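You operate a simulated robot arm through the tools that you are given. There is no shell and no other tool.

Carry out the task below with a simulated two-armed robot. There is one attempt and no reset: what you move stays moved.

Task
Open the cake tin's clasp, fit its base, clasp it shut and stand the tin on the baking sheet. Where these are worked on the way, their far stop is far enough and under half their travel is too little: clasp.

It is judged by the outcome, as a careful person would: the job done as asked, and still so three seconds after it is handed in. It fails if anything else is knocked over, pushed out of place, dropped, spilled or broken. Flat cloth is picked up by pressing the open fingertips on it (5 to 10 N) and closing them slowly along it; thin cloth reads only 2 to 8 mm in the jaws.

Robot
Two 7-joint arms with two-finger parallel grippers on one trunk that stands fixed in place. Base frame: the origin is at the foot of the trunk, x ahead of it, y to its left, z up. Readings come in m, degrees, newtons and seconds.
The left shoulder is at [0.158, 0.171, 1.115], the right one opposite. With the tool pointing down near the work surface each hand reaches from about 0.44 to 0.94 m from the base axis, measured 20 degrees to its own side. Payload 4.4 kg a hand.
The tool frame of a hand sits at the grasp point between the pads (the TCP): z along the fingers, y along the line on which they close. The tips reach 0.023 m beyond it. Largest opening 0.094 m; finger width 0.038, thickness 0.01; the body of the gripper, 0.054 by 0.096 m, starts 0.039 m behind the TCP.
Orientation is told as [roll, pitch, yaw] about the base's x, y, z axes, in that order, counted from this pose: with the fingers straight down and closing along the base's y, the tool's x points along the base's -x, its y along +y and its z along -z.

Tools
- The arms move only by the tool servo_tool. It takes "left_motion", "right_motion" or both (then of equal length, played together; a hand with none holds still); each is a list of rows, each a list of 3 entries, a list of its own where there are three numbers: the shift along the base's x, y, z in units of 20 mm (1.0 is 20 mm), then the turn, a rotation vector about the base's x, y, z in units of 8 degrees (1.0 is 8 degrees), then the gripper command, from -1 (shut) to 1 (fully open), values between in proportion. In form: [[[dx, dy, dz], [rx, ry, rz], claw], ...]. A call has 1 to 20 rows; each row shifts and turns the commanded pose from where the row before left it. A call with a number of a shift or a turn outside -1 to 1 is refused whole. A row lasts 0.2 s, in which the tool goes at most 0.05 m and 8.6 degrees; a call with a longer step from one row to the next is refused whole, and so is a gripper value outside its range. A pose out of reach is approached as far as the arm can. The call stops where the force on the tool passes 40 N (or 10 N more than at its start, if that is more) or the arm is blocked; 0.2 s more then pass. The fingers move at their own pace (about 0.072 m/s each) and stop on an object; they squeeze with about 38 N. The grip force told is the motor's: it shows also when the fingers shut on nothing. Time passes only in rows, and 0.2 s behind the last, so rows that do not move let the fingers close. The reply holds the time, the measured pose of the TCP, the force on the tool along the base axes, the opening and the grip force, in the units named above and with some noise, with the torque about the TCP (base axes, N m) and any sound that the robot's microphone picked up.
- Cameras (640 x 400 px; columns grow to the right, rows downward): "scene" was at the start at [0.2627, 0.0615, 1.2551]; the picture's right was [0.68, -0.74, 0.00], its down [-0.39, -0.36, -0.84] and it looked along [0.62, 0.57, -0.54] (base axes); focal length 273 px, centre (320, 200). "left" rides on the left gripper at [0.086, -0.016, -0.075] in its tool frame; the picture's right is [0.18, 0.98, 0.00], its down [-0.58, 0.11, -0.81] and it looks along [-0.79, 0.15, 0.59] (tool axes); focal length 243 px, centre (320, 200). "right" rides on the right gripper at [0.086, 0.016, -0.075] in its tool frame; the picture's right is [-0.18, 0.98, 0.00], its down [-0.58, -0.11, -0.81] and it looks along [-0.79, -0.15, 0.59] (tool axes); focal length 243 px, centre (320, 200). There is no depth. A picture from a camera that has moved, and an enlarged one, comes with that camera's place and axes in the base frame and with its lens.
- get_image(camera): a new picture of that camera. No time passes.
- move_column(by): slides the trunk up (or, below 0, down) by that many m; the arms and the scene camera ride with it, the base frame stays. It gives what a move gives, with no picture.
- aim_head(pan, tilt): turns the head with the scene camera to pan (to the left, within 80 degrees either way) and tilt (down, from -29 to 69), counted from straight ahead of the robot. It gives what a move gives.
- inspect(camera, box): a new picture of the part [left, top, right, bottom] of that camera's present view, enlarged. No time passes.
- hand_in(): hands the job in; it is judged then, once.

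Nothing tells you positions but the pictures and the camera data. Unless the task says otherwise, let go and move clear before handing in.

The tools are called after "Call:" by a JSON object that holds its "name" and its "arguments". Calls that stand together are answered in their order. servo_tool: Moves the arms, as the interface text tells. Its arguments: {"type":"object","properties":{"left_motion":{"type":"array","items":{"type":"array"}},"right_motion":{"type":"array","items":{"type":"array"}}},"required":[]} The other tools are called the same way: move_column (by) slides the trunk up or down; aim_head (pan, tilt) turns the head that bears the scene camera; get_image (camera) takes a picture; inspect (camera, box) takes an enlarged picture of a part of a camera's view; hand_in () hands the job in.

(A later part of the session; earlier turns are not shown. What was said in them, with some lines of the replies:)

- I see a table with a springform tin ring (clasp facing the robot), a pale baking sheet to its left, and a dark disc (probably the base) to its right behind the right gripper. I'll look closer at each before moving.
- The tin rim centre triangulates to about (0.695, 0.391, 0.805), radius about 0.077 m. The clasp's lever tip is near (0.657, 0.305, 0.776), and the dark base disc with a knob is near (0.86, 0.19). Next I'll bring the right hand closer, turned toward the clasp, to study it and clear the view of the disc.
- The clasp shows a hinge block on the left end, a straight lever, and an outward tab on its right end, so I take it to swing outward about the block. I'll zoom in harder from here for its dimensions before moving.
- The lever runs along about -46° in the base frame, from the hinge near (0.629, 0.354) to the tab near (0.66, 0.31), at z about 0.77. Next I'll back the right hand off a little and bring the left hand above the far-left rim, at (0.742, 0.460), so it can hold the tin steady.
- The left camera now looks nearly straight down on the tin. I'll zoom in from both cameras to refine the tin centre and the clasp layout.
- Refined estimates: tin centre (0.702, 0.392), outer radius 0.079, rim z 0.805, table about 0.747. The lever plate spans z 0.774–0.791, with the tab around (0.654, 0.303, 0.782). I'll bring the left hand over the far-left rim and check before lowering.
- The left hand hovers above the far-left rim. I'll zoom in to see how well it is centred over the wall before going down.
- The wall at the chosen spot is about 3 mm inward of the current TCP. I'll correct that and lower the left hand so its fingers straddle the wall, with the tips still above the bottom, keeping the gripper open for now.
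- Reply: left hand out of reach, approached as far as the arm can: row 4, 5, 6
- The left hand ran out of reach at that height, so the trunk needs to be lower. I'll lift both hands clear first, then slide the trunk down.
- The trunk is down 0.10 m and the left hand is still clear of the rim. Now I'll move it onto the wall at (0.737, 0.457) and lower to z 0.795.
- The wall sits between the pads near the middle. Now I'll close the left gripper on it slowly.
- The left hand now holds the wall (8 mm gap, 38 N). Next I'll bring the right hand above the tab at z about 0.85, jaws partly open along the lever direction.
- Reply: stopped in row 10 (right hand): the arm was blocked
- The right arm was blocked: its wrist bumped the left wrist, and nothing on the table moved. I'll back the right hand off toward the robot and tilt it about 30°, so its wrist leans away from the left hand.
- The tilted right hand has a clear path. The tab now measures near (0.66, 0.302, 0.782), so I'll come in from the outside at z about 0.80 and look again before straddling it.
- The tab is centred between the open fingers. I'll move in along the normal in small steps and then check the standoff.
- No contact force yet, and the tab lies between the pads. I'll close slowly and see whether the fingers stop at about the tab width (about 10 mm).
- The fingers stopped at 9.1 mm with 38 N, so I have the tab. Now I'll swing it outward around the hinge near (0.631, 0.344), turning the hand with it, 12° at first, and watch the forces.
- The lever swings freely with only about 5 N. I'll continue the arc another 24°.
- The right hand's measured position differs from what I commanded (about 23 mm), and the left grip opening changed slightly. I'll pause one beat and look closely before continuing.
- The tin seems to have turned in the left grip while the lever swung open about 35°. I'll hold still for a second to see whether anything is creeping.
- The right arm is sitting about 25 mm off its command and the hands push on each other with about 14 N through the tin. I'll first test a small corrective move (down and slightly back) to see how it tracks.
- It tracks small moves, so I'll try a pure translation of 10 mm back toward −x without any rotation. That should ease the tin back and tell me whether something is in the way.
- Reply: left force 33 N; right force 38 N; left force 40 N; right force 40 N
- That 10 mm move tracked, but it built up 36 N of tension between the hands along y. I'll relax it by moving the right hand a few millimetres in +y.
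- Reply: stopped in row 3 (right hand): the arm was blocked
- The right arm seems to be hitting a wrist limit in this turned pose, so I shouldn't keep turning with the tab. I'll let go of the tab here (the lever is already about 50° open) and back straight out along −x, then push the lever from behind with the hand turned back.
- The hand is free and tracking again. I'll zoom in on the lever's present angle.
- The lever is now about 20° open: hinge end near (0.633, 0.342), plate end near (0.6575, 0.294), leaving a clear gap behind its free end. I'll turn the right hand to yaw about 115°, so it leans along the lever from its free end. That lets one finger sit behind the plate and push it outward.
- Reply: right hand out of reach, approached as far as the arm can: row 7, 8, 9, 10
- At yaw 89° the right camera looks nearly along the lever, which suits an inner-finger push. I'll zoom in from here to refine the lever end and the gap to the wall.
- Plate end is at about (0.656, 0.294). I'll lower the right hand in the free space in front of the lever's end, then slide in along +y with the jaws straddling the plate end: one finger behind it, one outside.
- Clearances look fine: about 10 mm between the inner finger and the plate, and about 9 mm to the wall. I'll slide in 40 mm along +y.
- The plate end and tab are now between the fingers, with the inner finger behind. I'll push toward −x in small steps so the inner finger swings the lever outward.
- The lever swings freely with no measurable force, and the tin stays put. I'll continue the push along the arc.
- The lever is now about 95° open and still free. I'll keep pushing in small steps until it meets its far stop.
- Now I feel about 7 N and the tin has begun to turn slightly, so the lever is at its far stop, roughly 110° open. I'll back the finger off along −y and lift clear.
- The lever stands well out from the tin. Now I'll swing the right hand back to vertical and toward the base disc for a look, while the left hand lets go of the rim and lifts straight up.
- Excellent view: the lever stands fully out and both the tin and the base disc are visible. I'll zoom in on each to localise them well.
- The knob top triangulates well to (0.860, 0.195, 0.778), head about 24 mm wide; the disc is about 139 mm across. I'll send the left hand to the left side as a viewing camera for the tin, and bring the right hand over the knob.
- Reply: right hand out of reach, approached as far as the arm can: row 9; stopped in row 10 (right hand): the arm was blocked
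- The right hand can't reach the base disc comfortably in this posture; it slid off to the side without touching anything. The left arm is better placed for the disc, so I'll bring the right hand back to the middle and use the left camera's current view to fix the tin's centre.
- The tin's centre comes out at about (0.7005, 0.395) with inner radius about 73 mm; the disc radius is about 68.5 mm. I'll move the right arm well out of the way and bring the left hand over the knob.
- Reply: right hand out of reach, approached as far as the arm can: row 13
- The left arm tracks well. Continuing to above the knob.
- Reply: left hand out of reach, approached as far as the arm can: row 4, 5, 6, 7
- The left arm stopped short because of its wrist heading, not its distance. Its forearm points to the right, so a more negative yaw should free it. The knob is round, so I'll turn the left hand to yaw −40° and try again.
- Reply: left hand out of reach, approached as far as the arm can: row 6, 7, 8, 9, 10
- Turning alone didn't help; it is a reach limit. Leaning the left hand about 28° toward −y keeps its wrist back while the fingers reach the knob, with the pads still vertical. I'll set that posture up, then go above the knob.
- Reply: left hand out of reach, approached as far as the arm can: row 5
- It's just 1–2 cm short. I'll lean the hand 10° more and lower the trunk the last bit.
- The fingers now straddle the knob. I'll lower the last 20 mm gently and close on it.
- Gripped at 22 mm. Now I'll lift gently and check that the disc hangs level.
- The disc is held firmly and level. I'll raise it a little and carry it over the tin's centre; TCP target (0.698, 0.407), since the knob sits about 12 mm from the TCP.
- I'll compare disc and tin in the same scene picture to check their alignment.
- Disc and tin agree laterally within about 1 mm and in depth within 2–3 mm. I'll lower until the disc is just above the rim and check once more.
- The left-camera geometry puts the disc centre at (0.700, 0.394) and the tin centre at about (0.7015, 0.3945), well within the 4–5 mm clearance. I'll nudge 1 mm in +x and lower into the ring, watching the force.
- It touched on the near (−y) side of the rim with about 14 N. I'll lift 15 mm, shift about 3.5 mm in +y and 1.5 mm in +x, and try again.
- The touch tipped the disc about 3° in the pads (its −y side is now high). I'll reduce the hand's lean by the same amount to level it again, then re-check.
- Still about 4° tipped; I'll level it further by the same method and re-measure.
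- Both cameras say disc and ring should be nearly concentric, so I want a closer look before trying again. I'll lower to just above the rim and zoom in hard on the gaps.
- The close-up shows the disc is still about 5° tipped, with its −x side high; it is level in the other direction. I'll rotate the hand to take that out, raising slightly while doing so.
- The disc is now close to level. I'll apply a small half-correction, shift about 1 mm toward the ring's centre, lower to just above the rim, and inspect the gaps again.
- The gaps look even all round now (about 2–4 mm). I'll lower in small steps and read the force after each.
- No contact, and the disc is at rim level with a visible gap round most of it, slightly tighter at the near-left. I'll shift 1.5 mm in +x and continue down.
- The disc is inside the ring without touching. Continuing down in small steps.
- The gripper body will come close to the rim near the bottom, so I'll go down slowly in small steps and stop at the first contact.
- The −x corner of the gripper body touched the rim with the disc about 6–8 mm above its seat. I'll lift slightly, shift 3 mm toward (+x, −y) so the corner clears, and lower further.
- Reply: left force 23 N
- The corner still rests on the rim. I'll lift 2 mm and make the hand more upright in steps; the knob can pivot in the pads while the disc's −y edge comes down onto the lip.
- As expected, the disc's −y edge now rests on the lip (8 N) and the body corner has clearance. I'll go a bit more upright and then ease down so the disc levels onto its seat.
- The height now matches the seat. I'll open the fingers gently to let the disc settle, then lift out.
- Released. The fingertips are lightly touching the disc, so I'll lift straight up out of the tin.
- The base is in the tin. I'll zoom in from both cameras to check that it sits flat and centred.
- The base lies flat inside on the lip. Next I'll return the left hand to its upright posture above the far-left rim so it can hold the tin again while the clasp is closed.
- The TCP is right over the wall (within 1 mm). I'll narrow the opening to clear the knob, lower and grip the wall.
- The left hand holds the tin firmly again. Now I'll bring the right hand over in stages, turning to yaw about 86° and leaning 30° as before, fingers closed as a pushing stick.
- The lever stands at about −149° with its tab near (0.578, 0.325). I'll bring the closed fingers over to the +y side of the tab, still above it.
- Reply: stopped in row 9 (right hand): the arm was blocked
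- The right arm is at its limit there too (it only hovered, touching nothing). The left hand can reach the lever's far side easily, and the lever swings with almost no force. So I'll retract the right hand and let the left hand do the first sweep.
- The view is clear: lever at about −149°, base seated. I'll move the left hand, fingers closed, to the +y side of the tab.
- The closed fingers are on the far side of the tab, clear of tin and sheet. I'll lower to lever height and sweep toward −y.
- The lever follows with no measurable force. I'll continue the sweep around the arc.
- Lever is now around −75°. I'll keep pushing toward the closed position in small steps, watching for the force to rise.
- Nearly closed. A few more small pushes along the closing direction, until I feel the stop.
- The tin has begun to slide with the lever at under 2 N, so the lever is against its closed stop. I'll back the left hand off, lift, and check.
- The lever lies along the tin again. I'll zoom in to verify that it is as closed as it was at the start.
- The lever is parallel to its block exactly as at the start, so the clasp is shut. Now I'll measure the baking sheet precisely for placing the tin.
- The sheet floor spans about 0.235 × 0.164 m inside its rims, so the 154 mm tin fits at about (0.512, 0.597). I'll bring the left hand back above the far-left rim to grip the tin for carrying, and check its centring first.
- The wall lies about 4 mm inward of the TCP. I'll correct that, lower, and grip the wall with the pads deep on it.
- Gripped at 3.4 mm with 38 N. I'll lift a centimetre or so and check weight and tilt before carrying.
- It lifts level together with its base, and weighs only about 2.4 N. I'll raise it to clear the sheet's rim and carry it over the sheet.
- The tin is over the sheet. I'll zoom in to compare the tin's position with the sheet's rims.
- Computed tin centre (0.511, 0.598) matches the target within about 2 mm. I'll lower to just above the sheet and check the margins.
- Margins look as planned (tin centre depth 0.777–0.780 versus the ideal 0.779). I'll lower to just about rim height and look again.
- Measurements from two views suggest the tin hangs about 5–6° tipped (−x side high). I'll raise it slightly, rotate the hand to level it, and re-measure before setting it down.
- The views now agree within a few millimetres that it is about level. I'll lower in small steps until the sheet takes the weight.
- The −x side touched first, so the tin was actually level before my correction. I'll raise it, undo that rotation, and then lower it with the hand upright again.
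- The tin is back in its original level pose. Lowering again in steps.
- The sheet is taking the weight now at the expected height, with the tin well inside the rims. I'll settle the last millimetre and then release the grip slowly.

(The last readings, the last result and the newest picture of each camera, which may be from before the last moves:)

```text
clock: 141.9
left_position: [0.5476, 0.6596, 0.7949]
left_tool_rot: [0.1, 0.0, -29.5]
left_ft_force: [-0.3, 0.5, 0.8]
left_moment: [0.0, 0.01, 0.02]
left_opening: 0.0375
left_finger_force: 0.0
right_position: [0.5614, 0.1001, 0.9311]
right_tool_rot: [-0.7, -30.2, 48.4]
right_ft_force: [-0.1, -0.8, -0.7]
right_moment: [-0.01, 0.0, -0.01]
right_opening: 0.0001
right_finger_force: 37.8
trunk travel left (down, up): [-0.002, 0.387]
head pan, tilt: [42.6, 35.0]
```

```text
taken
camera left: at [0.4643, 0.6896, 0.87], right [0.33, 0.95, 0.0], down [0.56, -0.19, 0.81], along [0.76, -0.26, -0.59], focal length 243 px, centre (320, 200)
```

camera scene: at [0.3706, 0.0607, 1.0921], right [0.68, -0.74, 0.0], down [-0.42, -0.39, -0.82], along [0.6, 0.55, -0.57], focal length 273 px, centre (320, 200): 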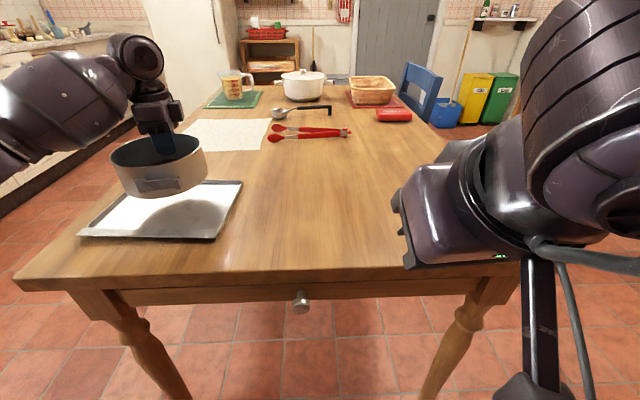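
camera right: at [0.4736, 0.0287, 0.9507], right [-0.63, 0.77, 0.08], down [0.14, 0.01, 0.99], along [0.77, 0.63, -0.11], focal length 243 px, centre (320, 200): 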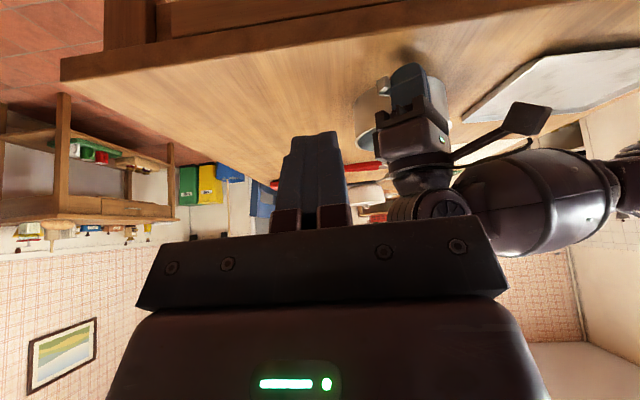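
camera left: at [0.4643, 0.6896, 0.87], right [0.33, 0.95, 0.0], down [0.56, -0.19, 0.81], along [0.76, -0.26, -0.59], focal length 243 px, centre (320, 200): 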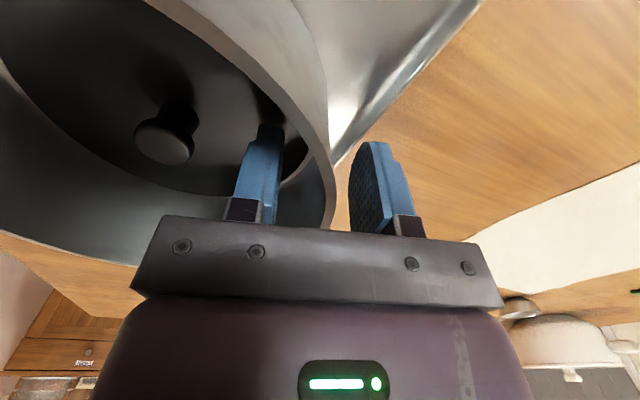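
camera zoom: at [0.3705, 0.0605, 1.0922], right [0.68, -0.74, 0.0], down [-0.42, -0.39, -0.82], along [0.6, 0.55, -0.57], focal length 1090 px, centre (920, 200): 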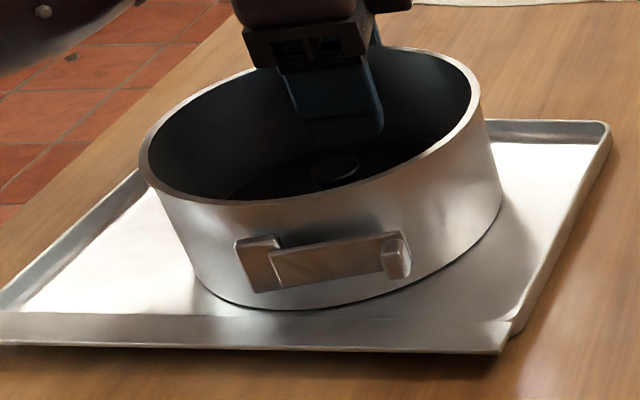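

Released, and the tin stays put. I'll lift the left hand straight up and move both hands clear.

Call:
{"name": "servo_tool", "arguments": {"left_motion": [[[0, 0, 0.3], [0, 0, 0], -0.1], [[0, 0, 0.5], [0, 0, 0], -0.1], [[0, 0, 0.8], [0, 0, 0], -0.1], [[0, 0, 1], [0, 0, 0], -0.1], [[0, 0, 1], [0, 0, 0], -0.1], [[0, 0, 1], [0, 0, 0], -0.1], [[0, 0, 1], [0, 0, 0], -0.1], [[0, 0, 1], [0, 0, 0], -0.1], [[0, 0, 1], [0, 0, 0], -0.1], [[0, 0, 0], [0, 0, 0], 0]]}}

Call:
{"name": "get_image", "arguments": {"camera": "scene"}}

Call:
{"name": "inspect", "arguments": {"camera": "scene", "box": [70, 140, 260, 255]}}

Call:
{"name": "get_image", "arguments": {"camera": "left"}}

```text
clock: 144.1
left_position: [0.5488, 0.6608, 0.9464]
left_tool_rot: [0.0, 0.0, -29.6]
left_ft_force: [-0.7, -0.4, -0.5]
left_moment: [0.02, -0.03, 0.01]
left_opening: 0.0468
left_finger_force: 0.0
right_position: [0.5604, 0.1011, 0.9294]
right_tool_rot: [-0.7, -30.1, 48.5]
right_ft_force: [0.8, 0.1, -0.3]
right_moment: [-0.02, -0.03, 0.01]
right_opening: 0.0
right_finger_force: 38.2
trunk travel left (down, up): [-0.002, 0.387]
head pan, tilt: [42.6, 35.0]
```

```text
taken
camera scene: at [0.3706, 0.0605, 1.0921], right [0.68, -0.74, 0.0], down [-0.42, -0.39, -0.82], along [0.6, 0.55, -0.57], focal length 273 px, centre (320, 200)
```

scene: 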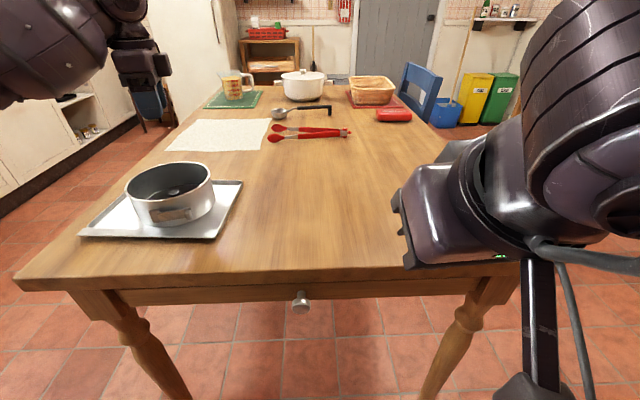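

```text
3.37 times, centred on (165, 198) of scene
camera zoom: at [0.3706, 0.0605, 1.0921], right [0.68, -0.74, 0.0], down [-0.42, -0.39, -0.82], along [0.6, 0.55, -0.57], focal length 918 px, centre (842, 208)
```

zoom: 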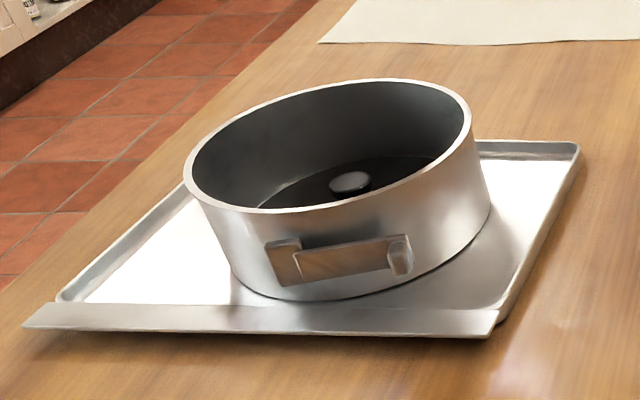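

```text
taken
camera left: at [0.4647, 0.6895, 1.0215], right [0.33, 0.95, 0.0], down [0.56, -0.19, 0.81], along [0.76, -0.26, -0.59], focal length 243 px, centre (320, 200)
```

left: 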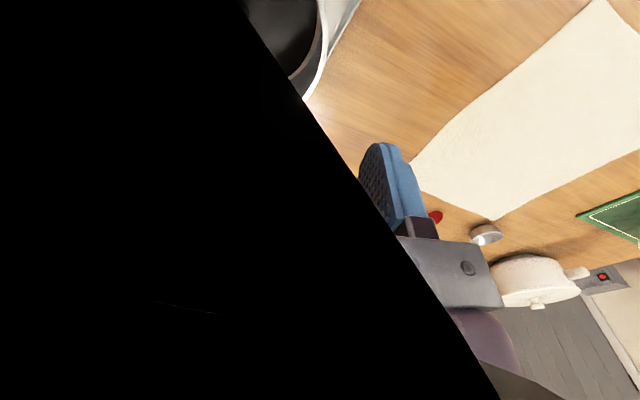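

The tin stands on the sheet with its base in and clasp shut. I'll move the left hand back, turn the head toward the sheet, and check that it stands flat and clear of the rims.

Call:
{"name": "servo_tool", "arguments": {"left_motion": [[[0, 0, 0.5], [0, 0, 0], 0], [[-0.5, -0.5, 0.5], [0, 0, 0.3], 0], [[-0.8, -0.8, 0.3], [0, 0, 0.5], 0], [[-0.9, -0.9, 0], [0, 0, 0.5], 0], [[-0.9, -0.9, 0], [0, 0, 0.5], 0], [[-0.9, -0.9, 0], [0, 0, 0.5], 0], [[-0.9, -0.9, 0], [0, 0, 0.5], 0], [[-0.9, -0.9, 0], [0, 0, 0.5], 0], [[-0.9, -0.9, 0], [0, 0, 0.3], 0], [[-0.5, -0.5, 0], [0, 0, 0], 0], [[0, 0, 0], [0, 0, 0], 0]]}}

Call:
{"name": "aim_head", "arguments": {"pan": 68, "tilt": 40}}

Call:
{"name": "get_image", "arguments": {"camera": "scene"}}

Call:
{"name": "get_image", "arguments": {"camera": "left"}}

```text
clock: 146.5
left_position: [0.4042, 0.5147, 0.9726]
left_tool_rot: [0.0, 0.1, -0.8]
left_ft_force: [-0.6, 0.2, 0.3]
left_moment: [0.0, 0.01, -0.03]
left_opening: 0.047
left_finger_force: 0.1
right_position: [0.5626, 0.1, 0.9303]
right_tool_rot: [-0.7, -30.3, 48.6]
right_ft_force: [-0.1, -0.3, -0.1]
right_moment: [-0.01, 0.04, 0.0]
right_opening: 0.0
right_finger_force: 37.9
trunk travel left (down, up): [-0.002, 0.387]
head pan, tilt: [42.6, 35.0]
```

```text
clock: 147.4
left_position: [0.4036, 0.516, 0.973]
left_tool_rot: [0.2, 0.0, -0.8]
left_ft_force: [0.5, -0.3, 0.2]
left_moment: [0.01, 0.02, 0.01]
left_opening: 0.0468
left_finger_force: 0.0
right_position: [0.5615, 0.0997, 0.9292]
right_tool_rot: [-0.7, -30.2, 48.5]
right_ft_force: [0.9, 0.5, -0.3]
right_moment: [0.02, 0.02, 0.0]
right_opening: 0.0
right_finger_force: 38.0
trunk travel left (down, up): [-0.002, 0.387]
head pan, tilt: [68.0, 40.0]
```

```text
taken
camera scene: at [0.3376, 0.0797, 1.0847], right [0.93, -0.38, 0.0], down [-0.24, -0.6, -0.77], along [0.29, 0.71, -0.64], focal length 273 px, centre (320, 200)
```

scene: 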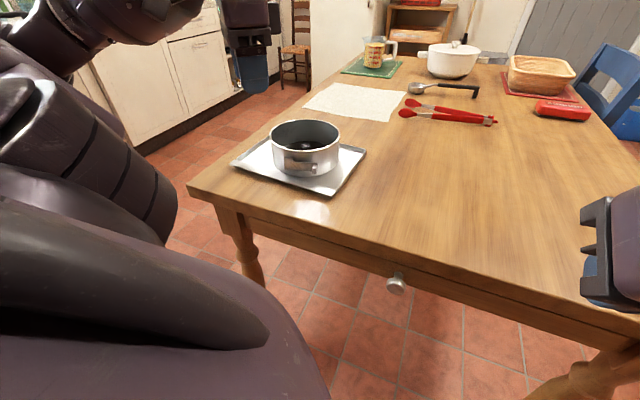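

```text
taken
camera left: at [0.317, 0.5023, 1.0482], right [-0.17, 0.99, 0.0], down [0.58, 0.1, 0.81], along [0.79, 0.14, -0.59], focal length 243 px, centre (320, 200)
```

left: 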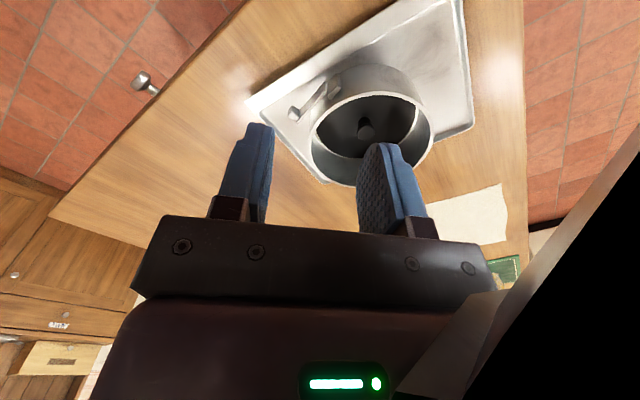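

Call:
{"name": "inspect", "arguments": {"camera": "scene", "box": [225, 105, 375, 200]}}

Call:
{"name": "inspect", "arguments": {"camera": "left", "box": [240, 20, 480, 195]}}

Call:
{"name": "inspect", "arguments": {"camera": "scene", "box": [290, 20, 640, 240]}}

```text
4.21 times, centred on (300, 152) of scene
camera zoom: at [0.3376, 0.0797, 1.0847], right [0.93, -0.38, 0.0], down [-0.24, -0.6, -0.77], along [0.29, 0.71, -0.64], focal length 1148 px, centre (404, 400)
```

zoom: 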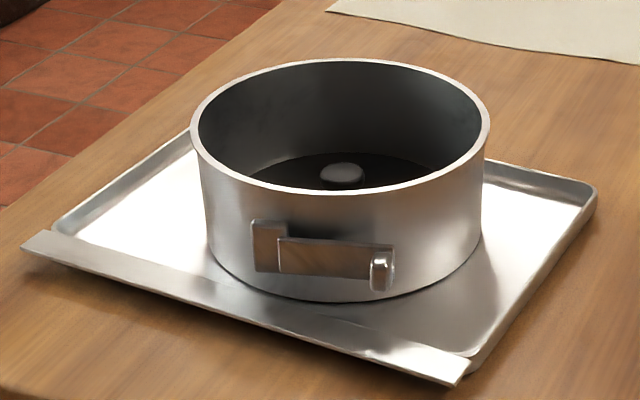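

```text
2.29 times, centred on (360, 108) of left
camera zoom: at [0.317, 0.5023, 1.0482], right [-0.17, 0.99, 0.0], down [0.58, 0.1, 0.81], along [0.79, 0.14, -0.59], focal length 555 px, centre (229, 411)
```

zoom: 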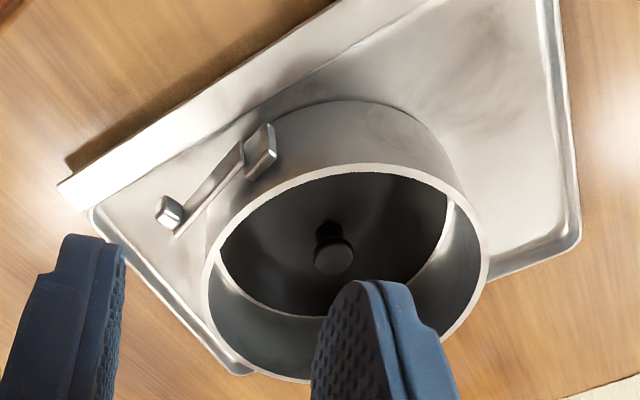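

```text
1.82 times, centred on (465, 130) of scene
camera zoom: at [0.3376, 0.0797, 1.0847], right [0.93, -0.38, 0.0], down [-0.24, -0.6, -0.77], along [0.29, 0.71, -0.64], focal length 496 px, centre (56, 327)
```

zoom: 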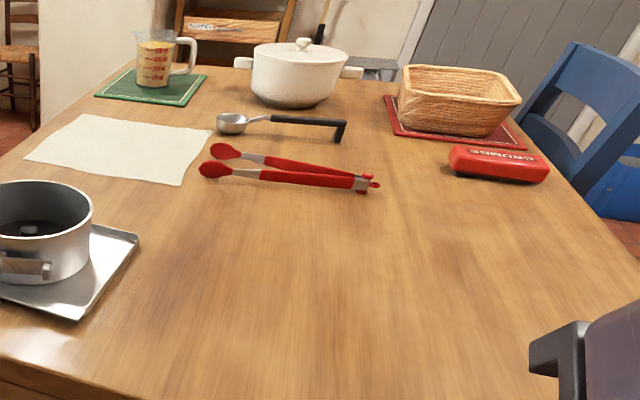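

The tin stands flat inside the sheet's rims with its base seated and the clasp shut, and the other items on the table are undisturbed. I'll draw both hands well clear before handing in.

Call:
{"name": "servo_tool", "arguments": {"left_motion": [[[0, 0, 0.8], [0, 0, 0], 0], [[-0.2, -0.8, 0.8], [0, 0, 0], 0], [[-0.3, -0.9, 0.6], [0, 0, 0], 0], [[-0.3, -0.9, 0.5], [0, 0, 0], 0], [[-0.3, -0.9, 0.3], [0, 0, 0], 0], [[0, -0.5, 0], [0, 0, 0], 0], [[0, 0, 0], [0, 0, 0], 0]], "right_motion": [[[0, -0.5, 0.5], [0, 0, 0], -1], [[0, -0.7, 0.5], [0, 0, 0], -1], [[0, -0.7, 0.5], [0, 0, 0], -1], [[0, -0.5, 0.3], [0, 0, 0], -1], [[0, 0, 0], [0, 0, 0], -1], [[0, 0, 0], [0, 0, 0], -1], [[0, 0, 0], [0, 0, 0], -1]]}}

Call:
{"name": "get_image", "arguments": {"camera": "scene"}}

Call:
{"name": "inspect", "arguments": {"camera": "scene", "box": [225, 105, 375, 200]}}

```text
clock: 149.0
left_position: [0.3819, 0.4358, 1.0324]
left_tool_rot: [0.2, 0.0, -0.7]
left_ft_force: [0.3, -0.6, 0.0]
left_moment: [0.01, -0.01, -0.01]
left_opening: 0.0472
left_finger_force: 0.1
right_position: [0.5623, 0.0506, 0.968]
right_tool_rot: [-0.7, -30.3, 48.5]
right_ft_force: [0.1, -0.3, 0.2]
right_moment: [-0.01, -0.01, 0.02]
right_opening: 0.0
right_finger_force: 37.4
trunk travel left (down, up): [-0.002, 0.387]
head pan, tilt: [68.0, 40.0]
```

```text
taken
camera scene: at [0.3376, 0.0797, 1.0846], right [0.93, -0.37, 0.0], down [-0.24, -0.6, -0.77], along [0.29, 0.71, -0.64], focal length 273 px, centre (320, 200)
```

scene: 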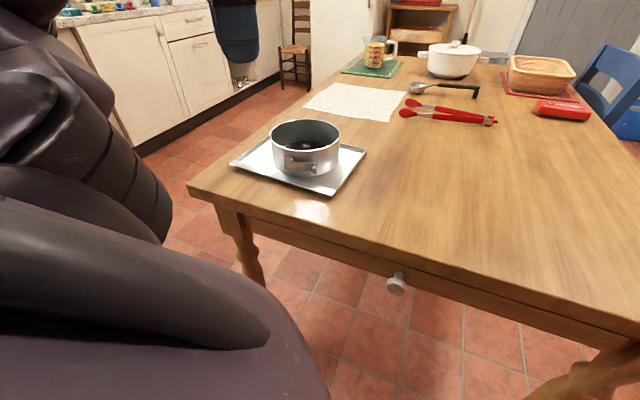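

```text
4.21 times, centred on (300, 152) of scene
camera zoom: at [0.3376, 0.0797, 1.0846], right [0.93, -0.37, 0.0], down [-0.24, -0.6, -0.77], along [0.29, 0.71, -0.64], focal length 1148 px, centre (404, 400)
```

zoom: 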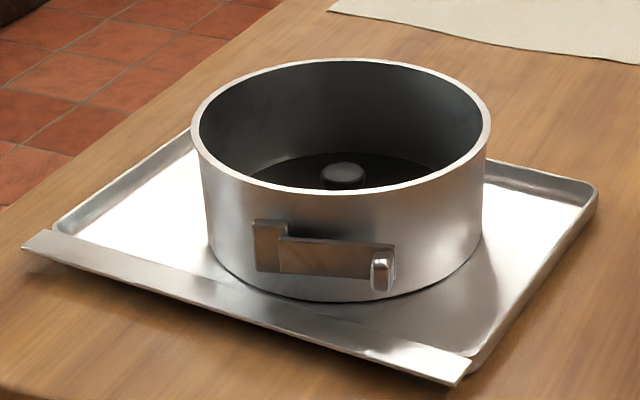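

The tin stands steady on the baking sheet, with its base fitted and the clasp shut. Both hands are clear and nothing else has moved, so I'm handing the job in.

Call:
{"name": "hand_in", "arguments": {}}

```text
The job is handed in.
```

The job is done and handed in. I opened the tin's clasp to its far stop, set the base inside, and shut the clasp. The tin now stands on the baking sheet inside its rims.

- **Tin and base:** the tin stood level and steady on the last look before handing in, with the base flat on its lip. The tin's far edge sits very close to the sheet's far rim, because the sheet's floor is only about a centimetre deeper than the tin is wide.
- **Clasp:** the lever lies parallel to its mounting block, as it did at the start. I pushed it until the tin itself began to slide, so it is against its closed stop.
- **Everything else:** nothing else on the table was touched or moved, and both hands are clear.

On the way, the two arms bumped wrists once. The disc also caught on the tin's rim on the first try at fitting the base. Neither moved anything else.
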